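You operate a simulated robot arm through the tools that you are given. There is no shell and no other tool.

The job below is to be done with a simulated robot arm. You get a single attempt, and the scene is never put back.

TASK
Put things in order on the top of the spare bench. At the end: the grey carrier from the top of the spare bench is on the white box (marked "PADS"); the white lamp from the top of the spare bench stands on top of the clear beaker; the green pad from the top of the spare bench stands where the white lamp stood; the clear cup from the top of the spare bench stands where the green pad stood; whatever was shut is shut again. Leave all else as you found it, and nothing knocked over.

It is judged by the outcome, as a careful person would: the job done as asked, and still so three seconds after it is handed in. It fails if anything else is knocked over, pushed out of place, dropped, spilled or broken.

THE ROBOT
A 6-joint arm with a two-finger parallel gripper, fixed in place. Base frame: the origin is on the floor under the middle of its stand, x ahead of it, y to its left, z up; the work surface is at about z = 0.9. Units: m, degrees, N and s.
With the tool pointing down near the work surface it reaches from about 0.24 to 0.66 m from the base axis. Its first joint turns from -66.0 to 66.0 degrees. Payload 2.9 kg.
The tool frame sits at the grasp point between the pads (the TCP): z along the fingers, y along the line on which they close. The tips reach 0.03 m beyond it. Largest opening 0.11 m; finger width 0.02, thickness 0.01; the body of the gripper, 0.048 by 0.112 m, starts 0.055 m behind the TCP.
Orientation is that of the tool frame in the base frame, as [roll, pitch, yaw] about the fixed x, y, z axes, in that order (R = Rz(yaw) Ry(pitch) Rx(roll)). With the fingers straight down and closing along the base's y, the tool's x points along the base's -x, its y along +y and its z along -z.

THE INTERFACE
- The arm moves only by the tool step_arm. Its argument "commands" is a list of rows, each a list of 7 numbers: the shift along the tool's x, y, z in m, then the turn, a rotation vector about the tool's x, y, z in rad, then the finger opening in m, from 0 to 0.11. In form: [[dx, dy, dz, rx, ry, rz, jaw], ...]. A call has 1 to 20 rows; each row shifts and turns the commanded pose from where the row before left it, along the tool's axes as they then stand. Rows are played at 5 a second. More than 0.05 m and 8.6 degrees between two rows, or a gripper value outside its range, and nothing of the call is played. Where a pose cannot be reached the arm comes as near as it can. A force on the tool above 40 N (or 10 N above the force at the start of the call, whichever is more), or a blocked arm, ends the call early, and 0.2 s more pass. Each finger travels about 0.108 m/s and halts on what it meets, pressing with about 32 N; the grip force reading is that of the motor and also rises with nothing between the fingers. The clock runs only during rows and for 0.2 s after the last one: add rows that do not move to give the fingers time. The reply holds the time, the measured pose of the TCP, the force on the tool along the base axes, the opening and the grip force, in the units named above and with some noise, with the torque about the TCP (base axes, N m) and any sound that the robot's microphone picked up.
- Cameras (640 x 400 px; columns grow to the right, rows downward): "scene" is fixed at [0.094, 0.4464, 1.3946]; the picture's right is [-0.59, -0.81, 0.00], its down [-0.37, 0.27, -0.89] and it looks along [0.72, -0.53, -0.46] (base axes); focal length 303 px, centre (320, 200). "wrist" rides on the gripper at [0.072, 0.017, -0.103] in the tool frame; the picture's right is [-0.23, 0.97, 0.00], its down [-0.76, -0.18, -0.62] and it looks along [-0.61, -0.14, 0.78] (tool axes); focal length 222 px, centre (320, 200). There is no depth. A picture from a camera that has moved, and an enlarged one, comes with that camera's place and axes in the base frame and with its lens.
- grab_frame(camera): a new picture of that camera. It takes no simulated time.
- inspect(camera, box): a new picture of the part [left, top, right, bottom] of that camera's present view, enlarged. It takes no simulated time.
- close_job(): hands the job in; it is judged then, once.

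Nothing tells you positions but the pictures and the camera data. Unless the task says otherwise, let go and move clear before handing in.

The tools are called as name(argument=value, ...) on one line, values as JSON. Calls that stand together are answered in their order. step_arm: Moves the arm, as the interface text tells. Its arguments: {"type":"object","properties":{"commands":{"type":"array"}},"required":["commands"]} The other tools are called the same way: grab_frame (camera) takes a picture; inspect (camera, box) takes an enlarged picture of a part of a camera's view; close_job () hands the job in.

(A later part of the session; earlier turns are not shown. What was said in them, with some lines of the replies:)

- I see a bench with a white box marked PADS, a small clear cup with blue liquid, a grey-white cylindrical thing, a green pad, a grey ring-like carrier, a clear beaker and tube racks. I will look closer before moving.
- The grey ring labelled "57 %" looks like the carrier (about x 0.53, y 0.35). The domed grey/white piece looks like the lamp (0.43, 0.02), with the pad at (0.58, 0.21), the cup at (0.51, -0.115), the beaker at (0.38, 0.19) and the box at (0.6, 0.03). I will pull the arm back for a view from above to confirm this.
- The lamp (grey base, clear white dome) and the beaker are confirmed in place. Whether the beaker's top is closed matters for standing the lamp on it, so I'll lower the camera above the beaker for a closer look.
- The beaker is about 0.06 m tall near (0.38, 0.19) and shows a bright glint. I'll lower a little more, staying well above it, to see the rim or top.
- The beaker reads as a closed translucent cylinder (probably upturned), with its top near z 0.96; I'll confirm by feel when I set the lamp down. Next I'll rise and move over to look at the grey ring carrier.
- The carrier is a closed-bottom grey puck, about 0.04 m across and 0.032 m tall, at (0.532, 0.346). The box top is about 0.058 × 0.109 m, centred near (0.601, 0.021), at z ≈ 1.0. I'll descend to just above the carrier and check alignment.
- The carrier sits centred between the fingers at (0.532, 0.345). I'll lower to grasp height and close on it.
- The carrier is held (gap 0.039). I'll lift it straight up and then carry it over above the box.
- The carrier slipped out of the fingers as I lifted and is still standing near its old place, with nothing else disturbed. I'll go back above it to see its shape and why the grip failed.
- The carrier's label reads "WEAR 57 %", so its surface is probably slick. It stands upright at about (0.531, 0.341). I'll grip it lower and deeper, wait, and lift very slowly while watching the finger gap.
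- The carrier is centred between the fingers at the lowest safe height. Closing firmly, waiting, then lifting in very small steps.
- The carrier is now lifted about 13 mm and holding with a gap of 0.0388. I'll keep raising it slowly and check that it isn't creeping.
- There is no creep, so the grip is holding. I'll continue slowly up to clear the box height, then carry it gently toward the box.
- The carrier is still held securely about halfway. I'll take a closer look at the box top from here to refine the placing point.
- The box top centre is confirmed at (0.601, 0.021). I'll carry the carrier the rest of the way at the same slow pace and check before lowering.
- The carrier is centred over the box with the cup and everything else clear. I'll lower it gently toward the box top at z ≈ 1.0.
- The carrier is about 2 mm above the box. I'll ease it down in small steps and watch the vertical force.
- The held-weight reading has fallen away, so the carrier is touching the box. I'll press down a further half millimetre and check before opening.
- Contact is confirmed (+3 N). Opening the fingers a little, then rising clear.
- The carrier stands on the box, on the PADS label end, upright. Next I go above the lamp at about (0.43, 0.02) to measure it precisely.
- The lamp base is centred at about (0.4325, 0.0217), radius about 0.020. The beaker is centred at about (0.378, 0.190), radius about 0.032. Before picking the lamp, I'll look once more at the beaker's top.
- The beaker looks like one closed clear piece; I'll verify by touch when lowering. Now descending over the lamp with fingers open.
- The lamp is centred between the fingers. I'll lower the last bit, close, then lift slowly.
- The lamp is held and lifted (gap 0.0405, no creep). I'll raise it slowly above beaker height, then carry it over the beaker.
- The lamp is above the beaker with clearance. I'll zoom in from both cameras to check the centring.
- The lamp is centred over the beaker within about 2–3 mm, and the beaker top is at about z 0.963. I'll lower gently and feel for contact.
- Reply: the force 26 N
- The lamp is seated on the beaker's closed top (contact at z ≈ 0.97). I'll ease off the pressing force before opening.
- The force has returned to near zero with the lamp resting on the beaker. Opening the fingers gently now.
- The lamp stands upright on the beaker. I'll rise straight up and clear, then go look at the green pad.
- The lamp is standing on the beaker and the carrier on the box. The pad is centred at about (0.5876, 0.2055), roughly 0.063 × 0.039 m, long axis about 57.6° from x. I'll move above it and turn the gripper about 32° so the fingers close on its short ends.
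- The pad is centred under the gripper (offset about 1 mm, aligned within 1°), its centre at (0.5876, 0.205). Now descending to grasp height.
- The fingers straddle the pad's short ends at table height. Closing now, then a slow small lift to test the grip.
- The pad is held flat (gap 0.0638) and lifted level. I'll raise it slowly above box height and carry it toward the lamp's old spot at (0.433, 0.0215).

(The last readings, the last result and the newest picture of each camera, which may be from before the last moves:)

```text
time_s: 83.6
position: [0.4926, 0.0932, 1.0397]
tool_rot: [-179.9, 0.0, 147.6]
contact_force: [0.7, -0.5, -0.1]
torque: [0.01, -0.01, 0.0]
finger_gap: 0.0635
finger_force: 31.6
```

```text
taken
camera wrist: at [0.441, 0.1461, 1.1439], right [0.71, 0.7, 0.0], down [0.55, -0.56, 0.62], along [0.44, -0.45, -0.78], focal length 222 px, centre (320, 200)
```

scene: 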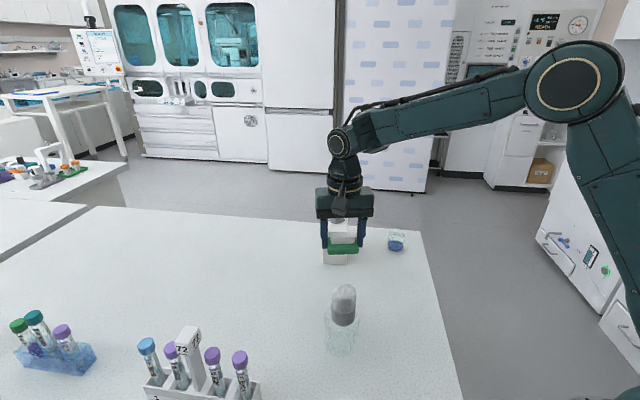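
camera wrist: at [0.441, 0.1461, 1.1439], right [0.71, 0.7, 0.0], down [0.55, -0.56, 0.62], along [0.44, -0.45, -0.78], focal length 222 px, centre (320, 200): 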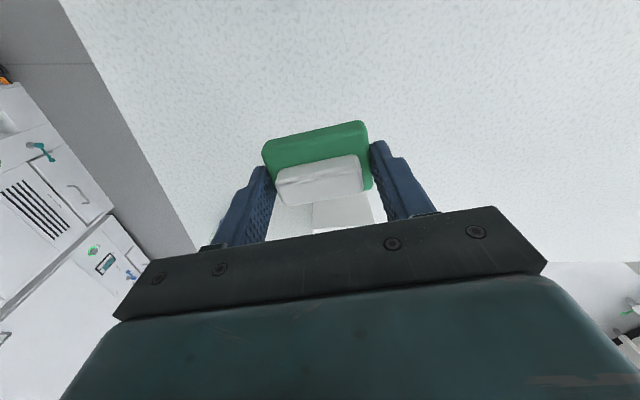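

The pad is on its way with no slip. Continuing to the lamp's former position, then checking before lowering.

step_arm(commands=[[0.0004, -0.003, 0, 0, 0, 0, 0.045], [0.0008, -0.006, 0, 0, 0, 0, 0.045], [0.001, -0.008, 0, 0, 0, 0, 0.045], [0.0013, -0.01, 0, 0, 0, 0, 0.045], [0.0013, -0.01, 0, 0, 0, 0, 0.045], [0.0013, -0.01, 0, 0, 0, 0, 0.045], [0.0013, -0.01, 0, 0, 0, 0, 0.045], [0.0013, -0.01, 0, 0, 0, 0, 0.045], [0.0013, -0.01, 0, 0, 0, 0, 0.045], [0.001, -0.008, 0, 0, 0, 0, 0.045], [0.0007, -0.005, 0, 0, 0, 0, 0.045], [0.0004, -0.0026, 0, 0, 0, 0, 0.045], [0, 0, 0, 0, 0, 0, 0.045], [0, 0, 0, 0, 0, 0, 0.045]])

grab_frame(camera="wrist")

grab_frame(camera="scene")

```text
time_s: 86.6
position: [0.4337, 0.0219, 1.0411]
tool_rot: [180.0, -0.1, 147.5]
contact_force: [0.1, -0.5, -0.9]
torque: [-0.03, -0.02, 0.03]
finger_gap: 0.0635
finger_force: 32.1
```

```text
taken
camera wrist: at [0.3815, 0.075, 1.145], right [0.71, 0.7, 0.0], down [0.55, -0.56, 0.62], along [0.44, -0.45, -0.78], focal length 222 px, centre (320, 200)
```

wrist: 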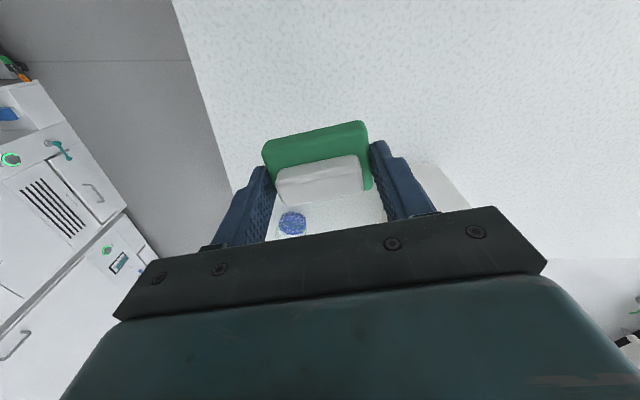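

```text
taken
```

scene: 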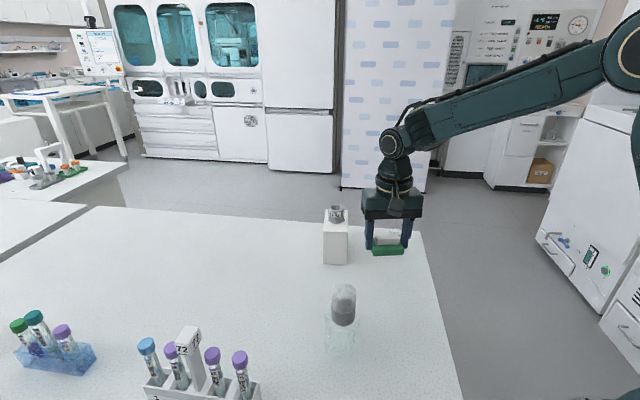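

The pad is over the lamp's old spot (0.433, 0.022) with everything clear around. Lowering slowly to just above the bench.

step_arm(commands=[[0, 0, 0.004, 0, 0, 0, 0.045], [0, 0, 0.008, 0, 0, 0, 0.045], [0, 0, 0.01, 0, 0, 0, 0.045], [0, 0, 0.01, 0, 0, 0, 0.045], [0, 0, 0.01, 0, 0, 0, 0.045], [0, 0, 0.01, 0, 0, 0, 0.045], [0, 0, 0.01, 0, 0, 0, 0.045], [0, 0, 0.01, 0, 0, 0, 0.045], [0, 0, 0.01, 0, 0, 0, 0.045], [0, 0, 0.009, 0, 0, 0, 0.045], [0, 0, 0.007, 0, 0, 0, 0.045], [0, 0, 0.004, 0, 0, 0, 0.045], [0, 0, 0.002, 0, 0, 0, 0.045], [0, 0, 0, 0, 0, 0, 0.045]])

step_arm(commands=[[0, 0, 0.001, 0, 0, 0, 0.045], [0, 0, 0.0005, 0, 0, 0, 0.045], [0, 0, 0, 0, 0, 0, 0.045]])

step_arm(commands=[[0, 0, 0.0005, 0, 0, 0, 0.045], [0, 0, 0.0005, 0, 0, 0, 0.045], [0, 0, 0, 0, 0, 0, 0.045]])

inspect(camera="scene", box=[330, 220, 450, 310])

```text
time_s: 89.6
position: [0.4342, 0.0211, 0.9372]
tool_rot: [180.0, -0.1, 147.6]
contact_force: [0.3, 0.3, -0.4]
torque: [-0.03, -0.04, -0.02]
finger_gap: 0.0637
finger_force: 32.2
```

```text
time_s: 90.4
position: [0.4335, 0.0217, 0.9352]
tool_rot: [-180.0, 0.0, 147.6]
contact_force: [0.9, 0.6, -0.4]
torque: [0.0, 0.0, 0.0]
finger_gap: 0.0635
finger_force: 32.3
```

```text
time_s: 91.2
position: [0.433, 0.0227, 0.9343]
tool_rot: [-180.0, 0.0, 147.5]
contact_force: [-1.8, -0.8, 6.0]
torque: [0.08, 0.1, 0.04]
finger_gap: 0.0636
finger_force: 32.2
```

```text
4.44 times, centred on (390, 265) of scene
camera zoom: at [0.0939, 0.4464, 1.3946], right [-0.59, -0.81, 0.0], down [-0.37, 0.27, -0.89], along [0.72, -0.53, -0.46], focal length 1346 px, centre (9, -89)
```

zoom: 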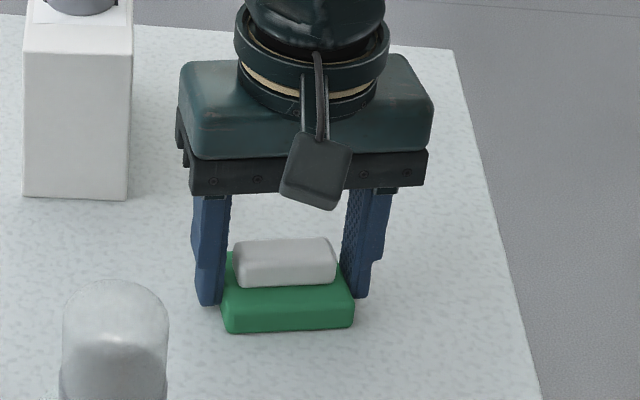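

The pad has touched down (6 N upward). Opening the fingers and rising clear.

step_arm(commands=[[0, 0, -0.0003, 0, 0, 0, 0.06], [0, 0, 0, 0, 0, 0, 0.066], [0, 0, 0, 0, 0, 0, 0.074], [0, 0, 0, 0, 0, 0, 0.085], [0, 0, 0, 0, 0, 0, 0.09], [0, 0, 0, 0, 0, 0, 0.09]])

step_arm(commands=[[0, 0, -0.01, 0, 0, 0, 0.1], [0, 0, -0.025, 0, 0, 0, 0.11], [0, 0, -0.03, 0, 0, 0, 0.11], [0, 0, -0.03, 0, 0, 0, 0.11], [0, 0, -0.03, 0, 0, 0, 0.11], [0, 0, -0.02, 0, 0, 0, 0.11], [0, 0, 0, 0, 0, 0, 0.11]])

grab_frame(camera="wrist")

grab_frame(camera="scene")

```text
time_s: 92.6
position: [0.4335, 0.0223, 0.9344]
tool_rot: [180.0, 0.0, 147.6]
contact_force: [0.4, -0.8, -0.3]
torque: [0.0, -0.03, 0.02]
finger_gap: 0.0903
finger_force: 0.1
```

```text
time_s: 94.2
position: [0.4341, 0.0228, 1.0787]
tool_rot: [180.0, 0.1, 147.6]
contact_force: [0.1, -0.4, 0.4]
torque: [0.02, -0.02, 0.0]
finger_gap: 0.1101
finger_force: 0.1
```

```text
taken
camera wrist: at [0.3824, 0.0756, 1.1826], right [0.71, 0.7, 0.0], down [0.55, -0.56, 0.62], along [0.44, -0.45, -0.78], focal length 222 px, centre (320, 200)
```

wrist: 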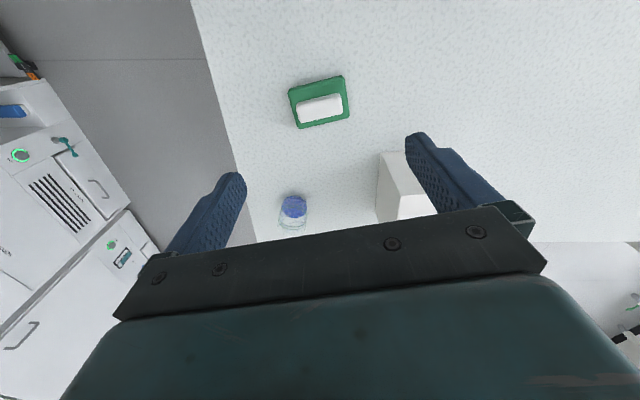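

```text
taken
```

scene: 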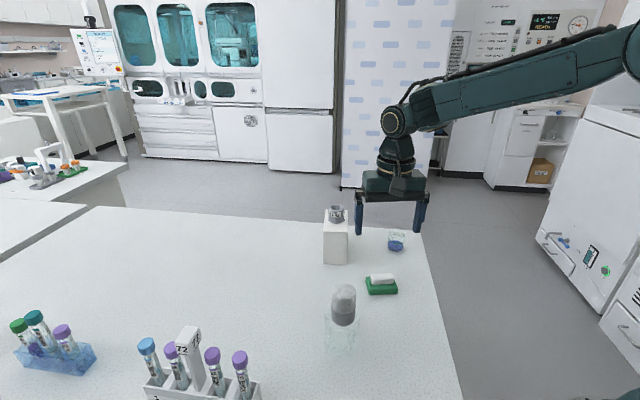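

The green pad now lies where the lamp stood. I'll rotate the gripper back and move above the clear cup at about (0.51, -0.115) for a close look.

step_arm(commands=[[0, 0, 0, 0, 0, -0.1131, 0.11], [0, 0, 0, 0, 0, -0.1131, 0.11], [0, 0, 0, 0, 0, -0.1131, 0.11], [0, 0, 0, 0, 0, -0.1131, 0.11], [0, 0, 0, 0, 0, -0.1131, 0.11], [-0.01, -0.02, 0, 0, 0, 0, 0.11], [-0.015, -0.03, 0, 0, 0, 0, 0.11], [-0.015, -0.03, 0, 0, 0, 0, 0.11], [-0.015, -0.03, 0, 0, 0, 0, 0.11], [-0.012, -0.025, 0, 0, 0, 0, 0.11], [0, 0, 0, 0, 0, 0, 0.11], [0, 0, 0, 0, 0, 0, 0.11]])

grab_frame(camera="wrist")

inspect(camera="wrist", box=[250, 60, 390, 180])

inspect(camera="scene", box=[360, 215, 440, 305])

```text
time_s: 96.8
position: [0.4996, -0.1116, 1.079]
tool_rot: [180.0, 0.1, -180.0]
contact_force: [0.1, 0.5, 0.4]
torque: [0.0, 0.0, -0.02]
finger_gap: 0.1099
finger_force: 0.0
```

```text
taken
camera wrist: at [0.4276, -0.0954, 1.1823], right [0.23, 0.97, 0.0], down [0.76, -0.18, 0.62], along [0.61, -0.14, -0.78], focal length 222 px, centre (320, 200)
```

wrist: 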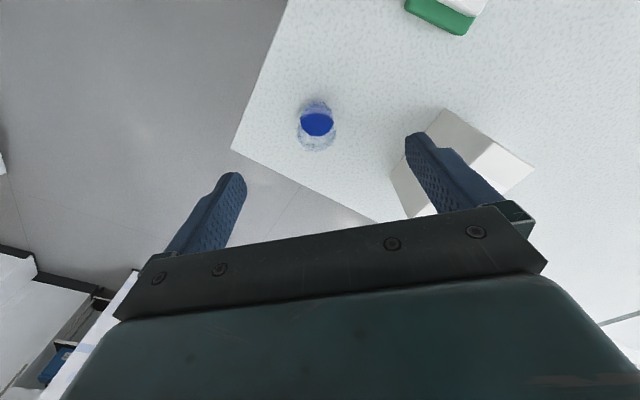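

```text
3.33 times, centred on (320, 120) of wrist
camera zoom: at [0.4276, -0.0954, 1.1823], right [0.23, 0.97, 0.0], down [0.76, -0.18, 0.62], along [0.61, -0.14, -0.78], focal length 740 px, centre (320, 467)
```

zoom: 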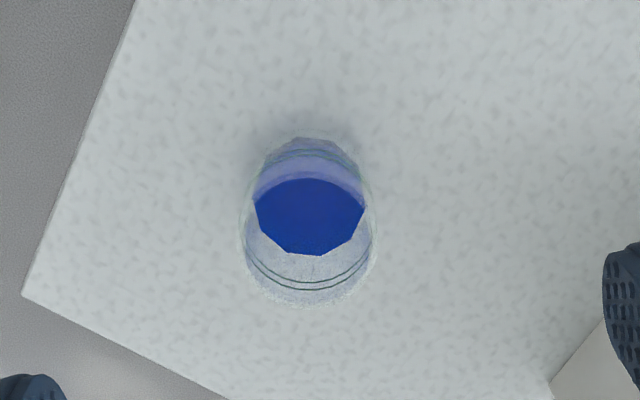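

```text
4.44 times, centred on (400, 260) of scene
camera zoom: at [0.094, 0.4464, 1.3946], right [-0.59, -0.81, 0.0], down [-0.37, 0.27, -0.89], along [0.72, -0.53, -0.46], focal length 1346 px, centre (-36, -67)
```

zoom: 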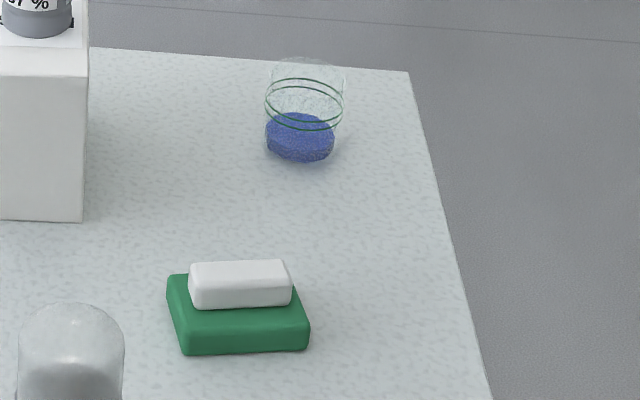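

The cup is at about (0.518, -0.119), roughly 0.045 m across and 0.05 m tall, with blue liquid filling its lower part. I'll align and descend partway, then check again.

step_arm(commands=[[-0.0092, -0.0033, 0.02, 0, 0, 0, 0.11], [-0.0092, -0.0033, 0.03, 0, 0, 0, 0.11], [0, 0, 0.03, 0, 0, 0, 0.11], [0, 0, 0.015, 0, 0, 0, 0.11], [0, 0, 0, 0, 0, 0, 0.11], [0, 0, 0, 0, 0, 0, 0.11]])

grab_frame(camera="wrist")

inspect(camera="wrist", box=[240, 90, 400, 210])

```text
time_s: 98.2
position: [0.5191, -0.1177, 0.9834]
tool_rot: [-180.0, 0.0, -179.9]
contact_force: [-0.7, 0.5, -0.1]
torque: [-0.01, -0.01, 0.01]
finger_gap: 0.11
finger_force: 0.0
```

```text
taken
camera wrist: at [0.4467, -0.1019, 1.0873], right [0.23, 0.97, 0.0], down [0.76, -0.18, 0.62], along [0.61, -0.14, -0.78], focal length 222 px, centre (320, 200)
```

wrist: 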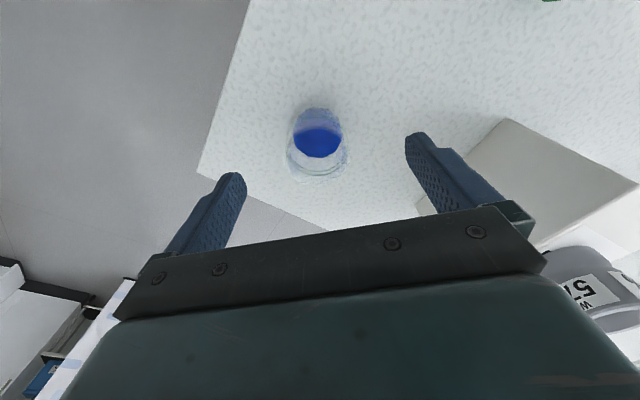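

```text
3.33 times, centred on (320, 150) of wrist
camera zoom: at [0.4467, -0.1019, 1.0873], right [0.23, 0.97, 0.0], down [0.76, -0.18, 0.62], along [0.61, -0.14, -0.78], focal length 740 px, centre (320, 367)
```

zoom: 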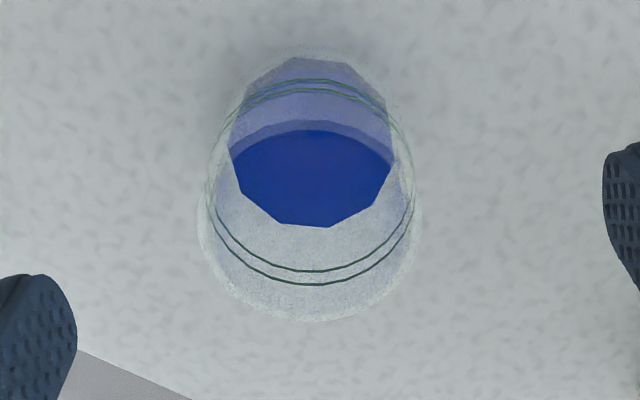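

The cup centre is at (0.519, -0.121), about 0.046 m across; I'll shift 2 mm and go down. Then I'll close gradually on it.

step_arm(commands=[[0, -0.0022, 0.015, 0, 0, 0, 0.11], [0, 0, 0.02, 0, 0, 0, 0.11], [0, 0, 0.01, 0, 0, 0, 0.11], [0, 0, 0.0045, 0, 0, 0, 0.11], [0, 0, 0, 0, 0, 0, 0.11], [0, 0, 0, 0, 0, 0, 0.11]])

grab_frame(camera="wrist")

inspect(camera="scene", box=[350, 190, 450, 280])

```text
time_s: 99.6
position: [0.5188, -0.1215, 0.9346]
tool_rot: [-179.8, 0.0, 180.0]
contact_force: [0.4, -0.4, 0.2]
torque: [0.03, -0.03, 0.0]
finger_gap: 0.1098
finger_force: 0.2
```

```text
taken
camera wrist: at [0.4472, -0.1049, 1.0383], right [0.23, 0.97, 0.0], down [0.76, -0.18, 0.62], along [0.61, -0.14, -0.78], focal length 222 px, centre (320, 200)
```

wrist: 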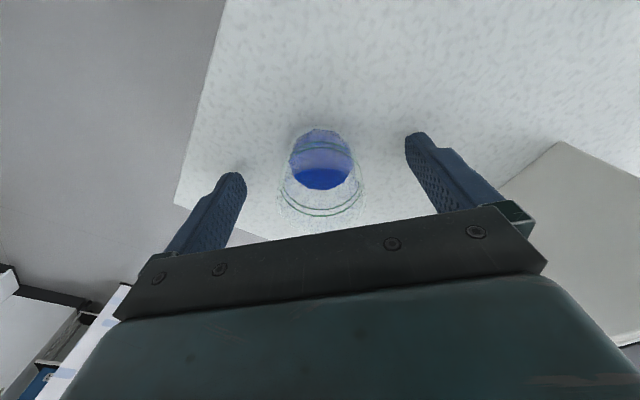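

```text
4.44 times, centred on (400, 235) of scene
camera zoom: at [0.094, 0.4464, 1.3946], right [-0.59, -0.81, 0.0], down [-0.37, 0.27, -0.89], along [0.72, -0.53, -0.46], focal length 1346 px, centre (-36, 44)
```

zoom: 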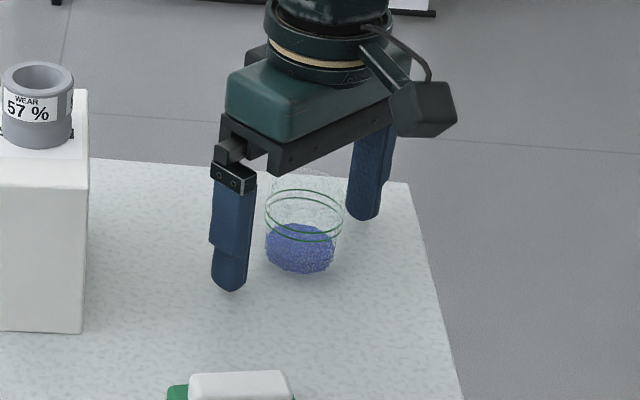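

The fingers straddle the cup evenly. Closing gradually, then a very slow small test lift.

step_arm(commands=[[0, 0, 0, 0, 0, 0, 0.09], [0, 0, 0, 0, 0, 0, 0.072], [0, 0, 0, 0, 0, 0, 0.06], [0, 0, 0, 0, 0, 0, 0.054], [0, 0, 0, 0, 0, 0, 0.05], [0, 0, 0, 0, 0, 0, 0.047], [0, 0, 0, 0, 0, 0, 0.044], [0, 0, 0, 0, 0, 0, 0.042], [0, 0, 0, 0, 0, 0, 0.04], [0, 0, 0, 0, 0, 0, 0.04]])

inspect(camera="scene", box=[350, 190, 450, 280])

grab_frame(camera="wrist")

```text
time_s: 101.8
position: [0.5197, -0.1207, 0.934]
tool_rot: [-179.8, 0.1, 180.0]
contact_force: [-0.7, -0.6, 0.4]
torque: [-0.02, 0.02, 0.0]
finger_gap: 0.0446
finger_force: 32.1
```

```text
4.44 times, centred on (400, 235) of scene
camera zoom: at [0.094, 0.4464, 1.3946], right [-0.59, -0.81, 0.0], down [-0.37, 0.27, -0.89], along [0.72, -0.53, -0.46], focal length 1346 px, centre (-36, 44)
```

zoom: 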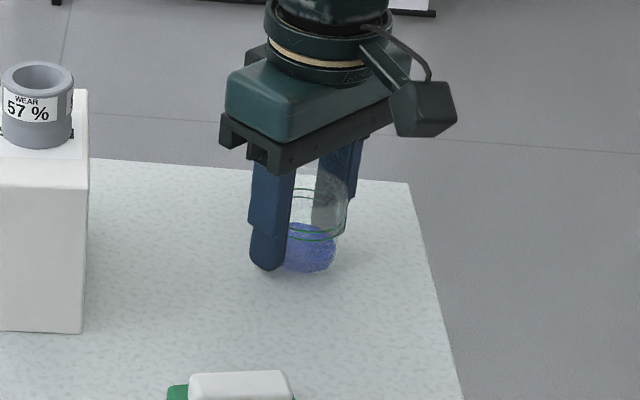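

```text
taken
camera wrist: at [0.4473, -0.1049, 1.0384], right [0.23, 0.97, 0.0], down [0.76, -0.18, 0.62], along [0.61, -0.14, -0.78], focal length 222 px, centre (320, 200)
```

wrist: 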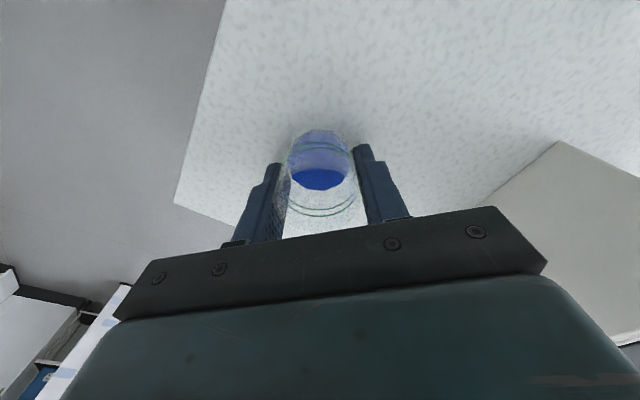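

The cup is gripped at 0.0446 m and still upright. Slow test lift next.

step_arm(commands=[[0, 0, -0.001, 0, 0, 0, 0.03], [0, 0, -0.002, 0, 0, 0, 0.03], [0, 0, -0.003, 0, 0, 0, 0.03], [0, 0, -0.003, 0, 0, 0, 0.03], [0, 0, -0.002, 0, 0, 0, 0.03], [0, 0, -0.001, 0, 0, 0, 0.03], [0, 0, 0, 0, 0, 0, 0.03]])

inspect(camera="scene", box=[350, 190, 450, 280])

grab_frame(camera="wrist")

```text
time_s: 103.4
position: [0.5187, -0.121, 0.9471]
tool_rot: [-179.9, 0.0, -180.0]
contact_force: [-1.0, 0.7, -0.6]
torque: [-0.01, 0.01, 0.0]
finger_gap: 0.0443
finger_force: 32.0
```

```text
4.44 times, centred on (400, 235) of scene
camera zoom: at [0.094, 0.4464, 1.3946], right [-0.59, -0.81, 0.0], down [-0.37, 0.27, -0.89], along [0.72, -0.53, -0.46], focal length 1346 px, centre (-36, 44)
```

zoom: 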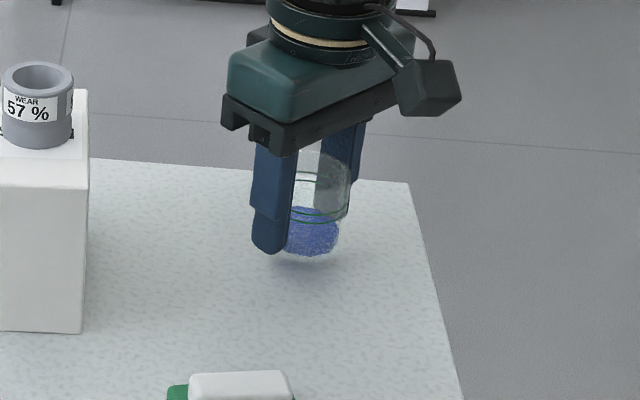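

```text
taken
camera wrist: at [0.4469, -0.1044, 1.0511], right [0.23, 0.97, 0.0], down [0.76, -0.18, 0.62], along [0.61, -0.14, -0.78], focal length 222 px, centre (320, 200)
```

wrist: 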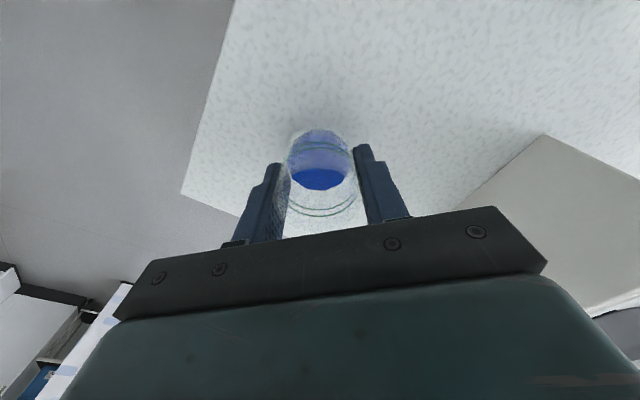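

The cup is held upright with liquid level. I'll raise it slowly, then carry it around the front of the box at gentle speed.

step_arm(commands=[[0, 0, -0.003, 0, 0, 0, 0.03], [0, 0, -0.006, 0, 0, 0, 0.03], [0, 0, -0.008, 0, 0, 0, 0.03], [0, 0, -0.01, 0, 0, 0, 0.03], [0, 0, -0.01, 0, 0, 0, 0.03], [0, 0, -0.01, 0, 0, 0, 0.03], [0, 0, -0.01, 0, 0, 0, 0.03], [0, 0, -0.01, 0, 0, 0, 0.03], [0, 0, -0.01, 0, 0, 0, 0.03], [0, 0, -0.01, 0, 0, 0, 0.03], [0, 0, -0.01, 0, 0, 0, 0.03], [0, 0, -0.008, 0, 0, 0, 0.03], [0, 0, -0.005, 0, 0, 0, 0.03], [0, 0, -0.003, 0, 0, 0, 0.03], [0, 0, 0, 0, 0, 0, 0.03]])

step_arm(commands=[[0.0003, 0.003, 0, 0, 0, 0, 0.03], [0.0006, 0.006, 0, 0, 0, 0, 0.03], [0.0008, 0.008, 0, 0, 0, 0, 0.03], [0.00094, 0.01, 0, 0, 0, 0, 0.03], [0.00094, 0.01, 0, 0, 0, 0, 0.03], [0.00094, 0.01, 0, 0, 0, 0, 0.03], [0.00094, 0.01, 0, 0, 0, 0, 0.03], [0.00094, 0.01, 0, 0, 0, 0, 0.03], [0.00094, 0.01, 0, 0, 0, 0, 0.03], [0.00094, 0.01, 0, 0, 0, 0, 0.03], [0.00094, 0.01, 0, 0, 0, 0, 0.03], [0.00094, 0.01, 0, 0, 0, 0, 0.03], [0.00094, 0.01, 0, 0, 0, 0, 0.03], [0.0008, 0.008, 0, 0, 0, 0, 0.03], [0.0005, 0.005, 0, 0, 0, 0, 0.03], [0.0003, 0.003, 0, 0, 0, 0, 0.03]])

grab_frame(camera="wrist")

grab_frame(camera="scene")

```text
time_s: 106.6
position: [0.5194, -0.1215, 1.061]
tool_rot: [-179.8, 0.0, 180.0]
contact_force: [0.1, 0.8, -0.9]
torque: [0.03, 0.02, 0.0]
finger_gap: 0.0443
finger_force: 31.8
```

```text
time_s: 110.0
position: [0.5067, 0.0117, 1.0594]
tool_rot: [-179.9, 0.0, 179.9]
contact_force: [-0.1, -0.4, -0.1]
torque: [0.0, -0.01, 0.0]
finger_gap: 0.0443
finger_force: 32.0
```

```text
taken
camera wrist: at [0.4345, 0.0282, 1.1634], right [0.23, 0.97, 0.0], down [0.76, -0.18, 0.62], along [0.61, -0.14, -0.78], focal length 222 px, centre (320, 200)
```

wrist: 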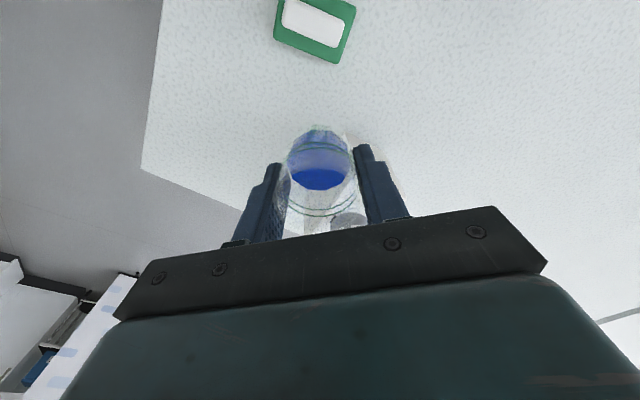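

```text
taken
```

scene: 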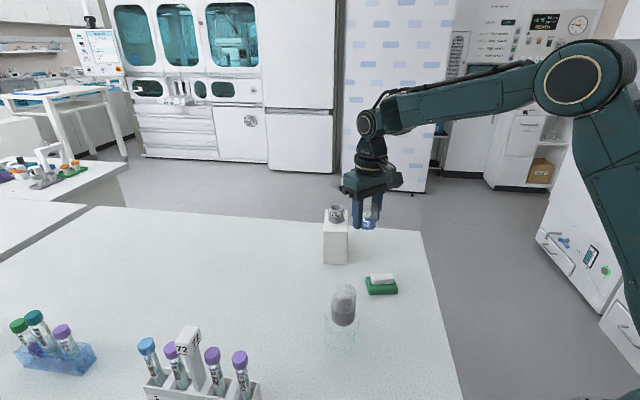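

The cup is level and clear of the box and carrier. Continuing past the box and on to the pad's old spot at (0.5876, 0.205).

step_arm(commands=[[0.0003, 0.003, 0, 0, 0, 0, 0.03], [0.0006, 0.006, 0, 0, 0, 0, 0.03], [0.0008, 0.008, 0, 0, 0, 0, 0.03], [0.00094, 0.01, 0, 0, 0, 0, 0.03], [0.00094, 0.01, 0, 0, 0, 0, 0.03], [0.00094, 0.01, 0, 0, 0, 0, 0.03], [0.00094, 0.01, 0, 0, 0, 0, 0.03], [0.0006, 0.006, 0, 0, 0, 0, 0.03], [0.0004, 0.004, 0, 0, 0, 0, 0.03], [0.0001, 0.0014, 0, 0, 0, 0, 0.03], [0, 0, 0, 0, 0, 0, 0.03]])

step_arm(commands=[[-0.0017, 0.0025, 0, 0, 0, 0, 0.03], [-0.0034, 0.0049, 0, 0, 0, 0, 0.03], [-0.0046, 0.0066, 0, 0, 0, 0, 0.03], [-0.0057, 0.0082, 0, 0, 0, 0, 0.03], [-0.0057, 0.0082, 0, 0, 0, 0, 0.03], [-0.0057, 0.0082, 0, 0, 0, 0, 0.03], [-0.0057, 0.0082, 0, 0, 0, 0, 0.03], [-0.0057, 0.0082, 0, 0, 0, 0, 0.03], [-0.0057, 0.0082, 0, 0, 0, 0, 0.03], [-0.0057, 0.0082, 0, 0, 0, 0, 0.03], [-0.0057, 0.0082, 0, 0, 0, 0, 0.03], [-0.0057, 0.0082, 0, 0, 0, 0, 0.03], [-0.0057, 0.0082, 0, 0, 0, 0, 0.03], [-0.0052, 0.0074, 0, 0, 0, 0, 0.03], [-0.0034, 0.0049, 0, 0, 0, 0, 0.03], [-0.0017, 0.0025, 0, 0, 0, 0, 0.03], [0, 0, 0, 0, 0, 0, 0.03], [0, 0, 0, 0, 0, 0, 0.03]])

grab_frame(camera="wrist")

grab_frame(camera="scene")

```text
time_s: 112.4
position: [0.5002, 0.0792, 1.0595]
tool_rot: [-179.8, 0.0, -180.0]
contact_force: [-0.5, -0.2, -1.0]
torque: [-0.03, 0.03, -0.01]
finger_gap: 0.0445
finger_force: 31.8
```

```text
time_s: 116.2
position: [0.5777, 0.1909, 1.059]
tool_rot: [-179.9, 0.1, -180.0]
contact_force: [0.7, 0.7, -0.1]
torque: [0.02, 0.04, 0.0]
finger_gap: 0.0445
finger_force: 32.2
```

```text
taken
camera wrist: at [0.5054, 0.2076, 1.1632], right [0.23, 0.97, 0.0], down [0.76, -0.18, 0.62], along [0.61, -0.14, -0.78], focal length 222 px, centre (320, 200)
```

wrist: 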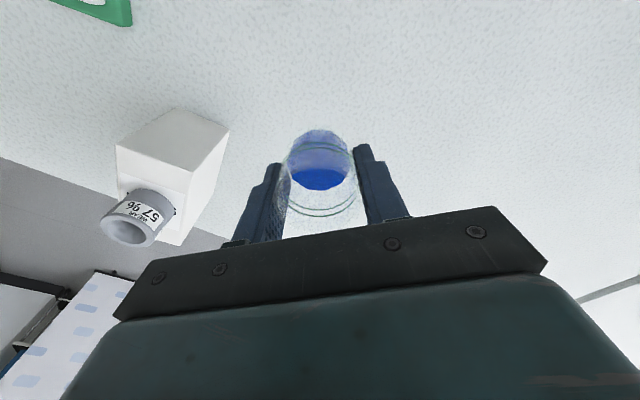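

```text
taken
```

scene: 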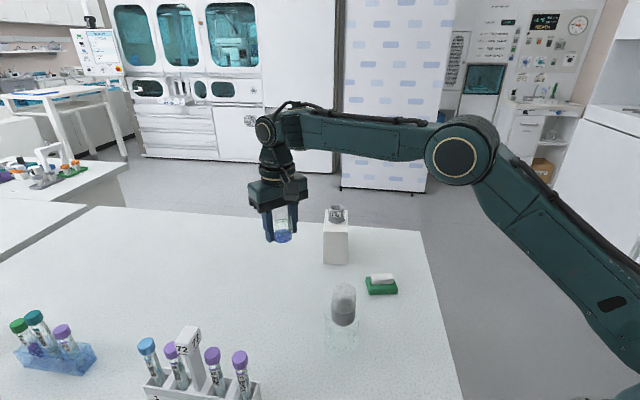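

The cup is nearly over the pad's old spot; about 10 mm x and 14 mm y remain. I'll finish that move and then lower it slowly.

step_arm(commands=[[-0.002, 0.003, 0, 0, 0, 0, 0.03], [-0.0032, 0.0045, 0, 0, 0, 0, 0.03], [-0.0032, 0.0045, 0, 0, 0, 0, 0.03], [-0.0018, 0.0024, 0, 0, 0, 0, 0.03], [0, 0, 0, 0, 0, 0, 0.03], [0, 0, 0, 0, 0, 0, 0.03]])

step_arm(commands=[[0, 0, 0.003, 0, 0, 0, 0.03], [0, 0, 0.006, 0, 0, 0, 0.03], [0, 0, 0.009, 0, 0, 0, 0.03], [0, 0, 0.01, 0, 0, 0, 0.03], [0, 0, 0.01, 0, 0, 0, 0.03], [0, 0, 0.01, 0, 0, 0, 0.03], [0, 0, 0.01, 0, 0, 0, 0.03], [0, 0, 0.01, 0, 0, 0, 0.03], [0, 0, 0.01, 0, 0, 0, 0.03], [0, 0, 0.01, 0, 0, 0, 0.03], [0, 0, 0.01, 0, 0, 0, 0.03], [0, 0, 0.009, 0, 0, 0, 0.03], [0, 0, 0.007, 0, 0, 0, 0.03], [0, 0, 0.004, 0, 0, 0, 0.03], [0, 0, 0.002, 0, 0, 0, 0.03], [0, 0, 0, 0, 0, 0, 0.03]])

grab_frame(camera="wrist")

inspect(camera="scene", box=[220, 220, 340, 310])

```text
time_s: 117.6
position: [0.5872, 0.2057, 1.0603]
tool_rot: [-179.9, 0.0, 180.0]
contact_force: [-0.3, 0.2, -1.3]
torque: [0.01, -0.02, -0.01]
finger_gap: 0.0444
finger_force: 32.1
```

```text
time_s: 121.0
position: [0.5879, 0.2054, 0.9392]
tool_rot: [-179.8, 0.0, -180.0]
contact_force: [0.6, 0.2, -1.4]
torque: [0.01, 0.02, 0.01]
finger_gap: 0.0442
finger_force: 31.5
```

```text
taken
camera wrist: at [0.5157, 0.222, 1.0427], right [0.23, 0.97, 0.0], down [0.76, -0.18, 0.62], along [0.61, -0.14, -0.78], focal length 222 px, centre (320, 200)
```

wrist: 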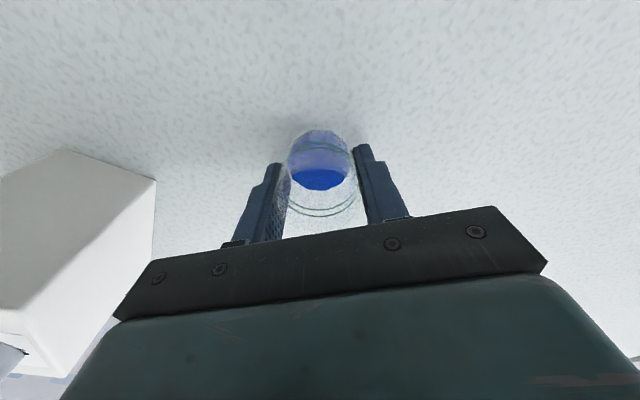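

```text
4.44 times, centred on (280, 265) of scene
camera zoom: at [0.094, 0.4464, 1.3946], right [-0.59, -0.81, 0.0], down [-0.37, 0.27, -0.89], along [0.72, -0.53, -0.46], focal length 1346 px, centre (498, -89)
```

zoom: 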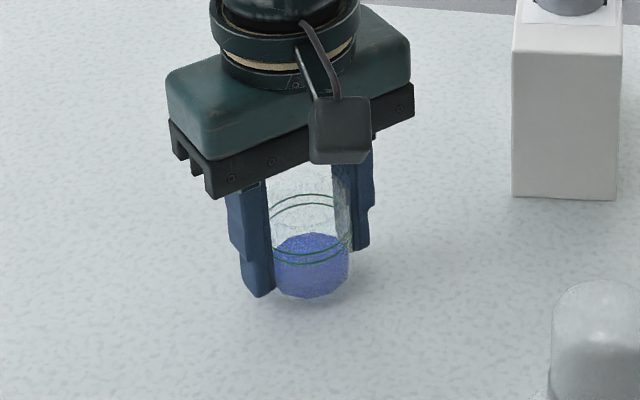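

The cup hangs about 4 mm above the bench at (0.5877, 0.205). Easing it down in 1 mm steps until it touches.

step_arm(commands=[[0, 0, 0.001, 0, 0, 0, 0.03], [0, 0, 0.001, 0, 0, 0, 0.03], [0, 0, 0.001, 0, 0, 0, 0.03], [0, 0, 0, 0, 0, 0, 0.03]])

step_arm(commands=[[0, 0, 0.0005, 0, 0, 0, 0.03], [0, 0, 0.0005, 0, 0, 0, 0.03], [0, 0, 0, 0, 0, 0, 0.03]])

```text
time_s: 122.0
position: [0.5877, 0.2058, 0.9356]
tool_rot: [-179.9, 0.1, 180.0]
contact_force: [-0.9, -0.4, -0.6]
torque: [0.01, -0.01, 0.04]
finger_gap: 0.0446
finger_force: 32.4
```

```text
time_s: 122.8
position: [0.5872, 0.2062, 0.9349]
tool_rot: [-179.9, 0.0, -179.9]
contact_force: [-0.6, -0.1, -0.2]
torque: [-0.01, 0.0, 0.0]
finger_gap: 0.0445
finger_force: 32.2
```

step_arm(commands=[[0, 0, 0.0005, 0, 0, 0, 0.03], [0, 0, 0, 0, 0, 0, 0.03], [0, 0, 0, 0, 0, 0, 0.03]])

```text
time_s: 123.6
position: [0.5879, 0.2044, 0.9355]
tool_rot: [-179.9, 0.1, 180.0]
contact_force: [-0.3, -0.3, -0.2]
torque: [0.01, 0.01, -0.02]
finger_gap: 0.0444
finger_force: 31.7
```

The cup is still just off or barely touching the bench. I'll continue in half-millimetre steps.

step_arm(commands=[[0, 0, 0.0005, 0, 0, 0, 0.03], [0, 0, 0, 0, 0, 0, 0.03], [0, 0, 0, 0, 0, 0, 0.03]])

inspect(camera="scene", box=[250, 250, 320, 300])

```text
time_s: 124.4
position: [0.5878, 0.2047, 0.9338]
tool_rot: [-179.9, -0.1, 180.0]
contact_force: [0.2, -0.1, -0.8]
torque: [-0.01, 0.0, 0.0]
finger_gap: 0.0444
finger_force: 32.1
```

```text
8.00 times, centred on (285, 275) of scene
camera zoom: at [0.094, 0.4464, 1.3946], right [-0.59, -0.81, 0.0], down [-0.37, 0.27, -0.89], along [0.72, -0.53, -0.46], focal length 2422 px, centre (600, -400)
```

zoom: 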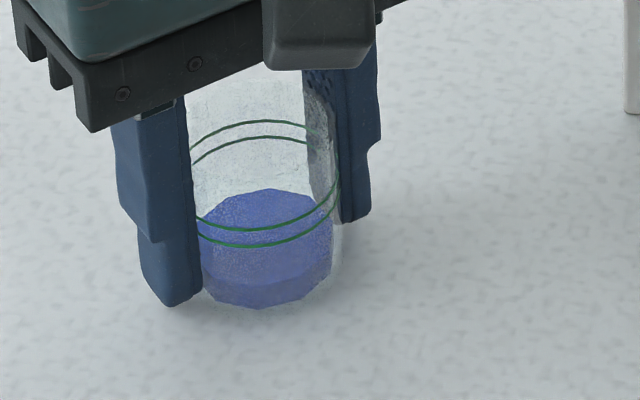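

step_arm(commands=[[0, 0, 0.0005, 0, 0, 0, 0.03], [0, 0, 0, 0, 0, 0, 0.03], [0, 0, 0, 0, 0, 0, 0.03]])

```text
time_s: 125.2
position: [0.5867, 0.2061, 0.9354]
tool_rot: [-179.9, 0.0, -179.9]
contact_force: [-0.3, -0.5, 1.8]
torque: [0.04, 0.04, 0.0]
finger_gap: 0.0443
finger_force: 31.8
```

The cup has touched down (+1.8 N). Opening the fingers slowly and evenly.

step_arm(commands=[[0, 0, 0, 0, 0, 0, 0.042], [0, 0, 0, 0, 0, 0, 0.047], [0, 0, 0, 0, 0, 0, 0.054], [0, 0, 0, 0, 0, 0, 0.064], [0, 0, 0, 0, 0, 0, 0.075], [0, 0, 0, 0, 0, 0, 0.085], [0, 0, 0, 0, 0, 0, 0.085]])

grab_frame(camera="wrist")

inspect(camera="scene", box=[220, 220, 340, 310])

```text
time_s: 126.8
position: [0.587, 0.2058, 0.9336]
tool_rot: [-179.8, 0.0, 180.0]
contact_force: [0.7, 0.0, 0.0]
torque: [-0.02, 0.01, 0.03]
finger_gap: 0.0851
finger_force: 0.0
```

```text
taken
camera wrist: at [0.5156, 0.2221, 1.0382], right [0.23, 0.97, 0.0], down [0.76, -0.18, 0.62], along [0.61, -0.14, -0.78], focal length 222 px, centre (320, 200)
```

wrist: 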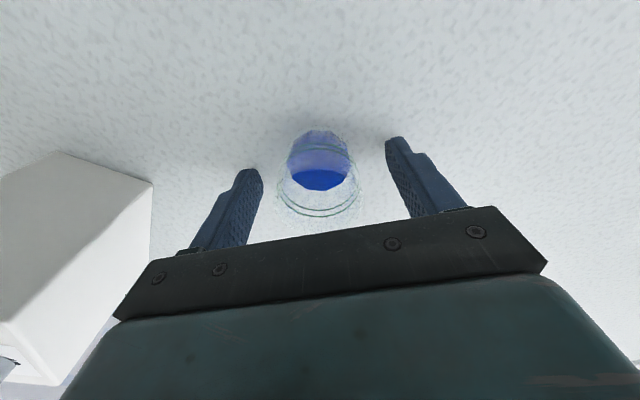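

```text
4.44 times, centred on (280, 265) of scene
camera zoom: at [0.094, 0.4464, 1.3946], right [-0.59, -0.81, 0.0], down [-0.37, 0.27, -0.89], along [0.72, -0.53, -0.46], focal length 1346 px, centre (498, -89)
```

zoom: 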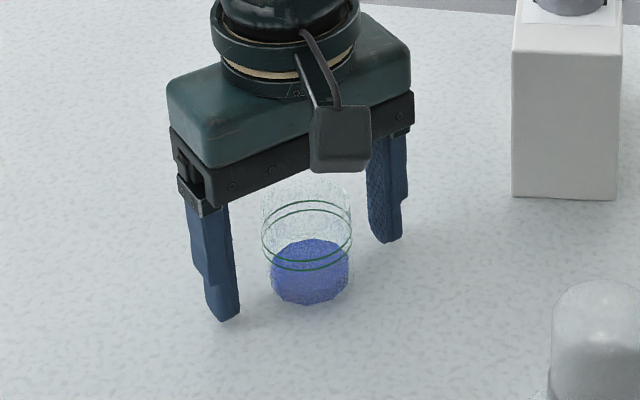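

The cup stands upright and free at the pad's old spot. I'll rise straight up and back away, then check the whole bench.

step_arm(commands=[[0, 0, -0.005, 0, 0, 0, 0.09], [0, 0, -0.015, 0, 0, 0, 0.1], [0, 0, -0.025, 0, 0, 0, 0.11], [0, 0, -0.03, 0, 0, 0, 0.11], [0, 0, -0.04, 0, 0, 0, 0.11], [0, 0, -0.04, 0, 0, 0, 0.11], [0, 0, -0.04, 0, 0, 0, 0.11], [0, 0, -0.04, 0, 0, 0, 0.11], [0, 0, -0.04, 0, 0, 0, 0.11], [0, 0, 0, 0, 0, 0, 0.11]])

step_arm(commands=[[0.02, -0.02, 0, 0, 0, 0, 0.11], [0.03, -0.03, 0, 0, 0, 0, 0.11], [0.03, -0.03, 0, 0, 0, 0, 0.11], [0.03, -0.03, 0, 0, 0, 0, 0.11], [0.03, -0.03, 0, 0, 0, 0, 0.11], [0.03, -0.03, 0, 0, 0, 0, 0.11], [0.03, -0.03, 0, 0, 0, 0, 0.11], [0.02, -0.01, 0, 0, 0, 0, 0.11], [0, 0, 0, 0, 0, 0, 0.11], [0, 0, 0, 0, 0, 0, 0.11]])

grab_frame(camera="scene")

grab_frame(camera="wrist")

inspect(camera="scene", box=[240, 200, 420, 360])

inspect(camera="scene", box=[0, 290, 280, 400])

```text
time_s: 129.0
position: [0.5634, 0.1984, 1.1872]
tool_rot: [179.9, 0.0, 180.0]
contact_force: [0.3, 0.5, 0.2]
torque: [-0.01, 0.0, 0.03]
finger_gap: 0.1101
finger_force: 0.2
out of reach, approached as far as the arm can: row 8, 9
```

```text
time_s: 131.2
position: [0.3449, -0.0127, 1.1862]
tool_rot: [-179.9, 0.0, 179.9]
contact_force: [-0.1, -0.5, -0.9]
torque: [0.02, 0.0, 0.04]
finger_gap: 0.1101
finger_force: 0.0
```

```text
taken
```

scene: 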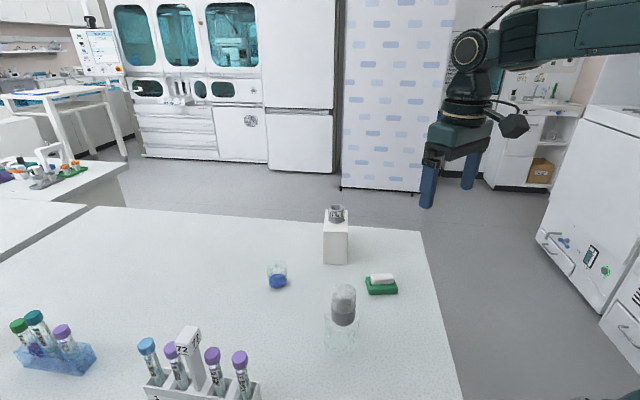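

```text
taken
camera wrist: at [0.271, 0.004, 1.2906], right [0.23, 0.97, 0.0], down [0.76, -0.18, 0.62], along [0.61, -0.14, -0.78], focal length 222 px, centre (320, 200)
```

wrist: 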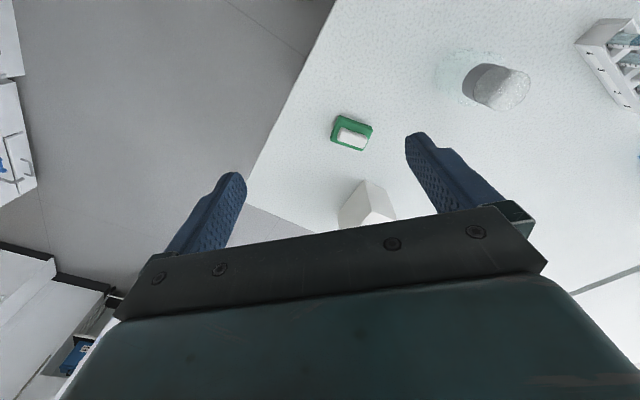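

```text
2.50 times, centred on (330, 280) of scene
camera zoom: at [0.094, 0.4464, 1.3946], right [-0.59, -0.81, 0.0], down [-0.37, 0.27, -0.89], along [0.72, -0.53, -0.46], focal length 757 px, centre (295, 0)
```

zoom: 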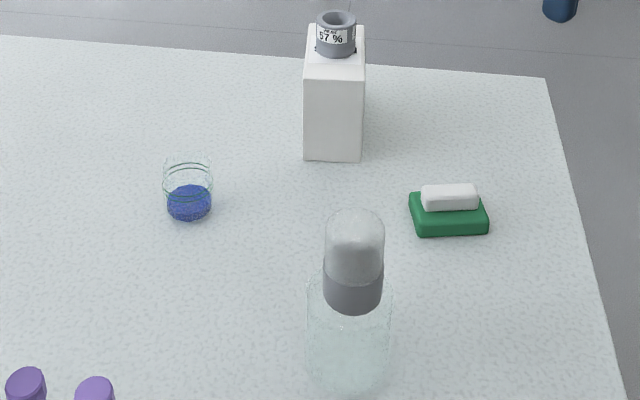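

```text
2.29 times, centred on (140, 345) of scene
camera zoom: at [0.094, 0.4464, 1.3946], right [-0.59, -0.81, 0.0], down [-0.37, 0.27, -0.89], along [0.72, -0.53, -0.46], focal length 692 px, centre (731, -131)
```

zoom: 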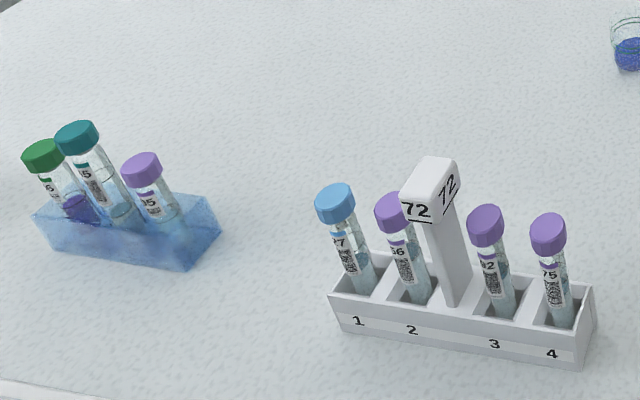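

Everything checks out. The carrier is on the PADS box, the lamp is on the upturned beaker, the pad is on the lamp's old spot and the cup, still upright with its liquid, is on the pad's old spot. The box, beaker and tube racks have not moved, nothing that was shut was opened, and the arm is clear, so I'm handing the job in.

close_job()

```text
The job is handed in.
```

The job is handed in. The final pictures show the bench as you asked, with the arm clear and the fingers empty.

- **Grey carrier:** it stands upright on the white PADS box. I took the small grey puck labelled "WEAR 57 %" to be the carrier. The light grey rack marked 72 was the only other candidate.
- **White lamp:** it stands on the clear beaker. The beaker's top proved solid when I lowered the lamp onto it.
- **Green pad:** it stands where the lamp stood, as close as I could measure.
- **Clear cup:** it stands upright where the pad stood, with its blue liquid still in it.

On my first try the carrier slipped out of the fingers as I lifted. It stayed upright on the bench about 5 mm from where it had been and touched nothing else. I then gripped it lower and lifted it slowly.

Nothing that was shut was opened. The PADS box, beaker and tube racks look unmoved in the last pictures.
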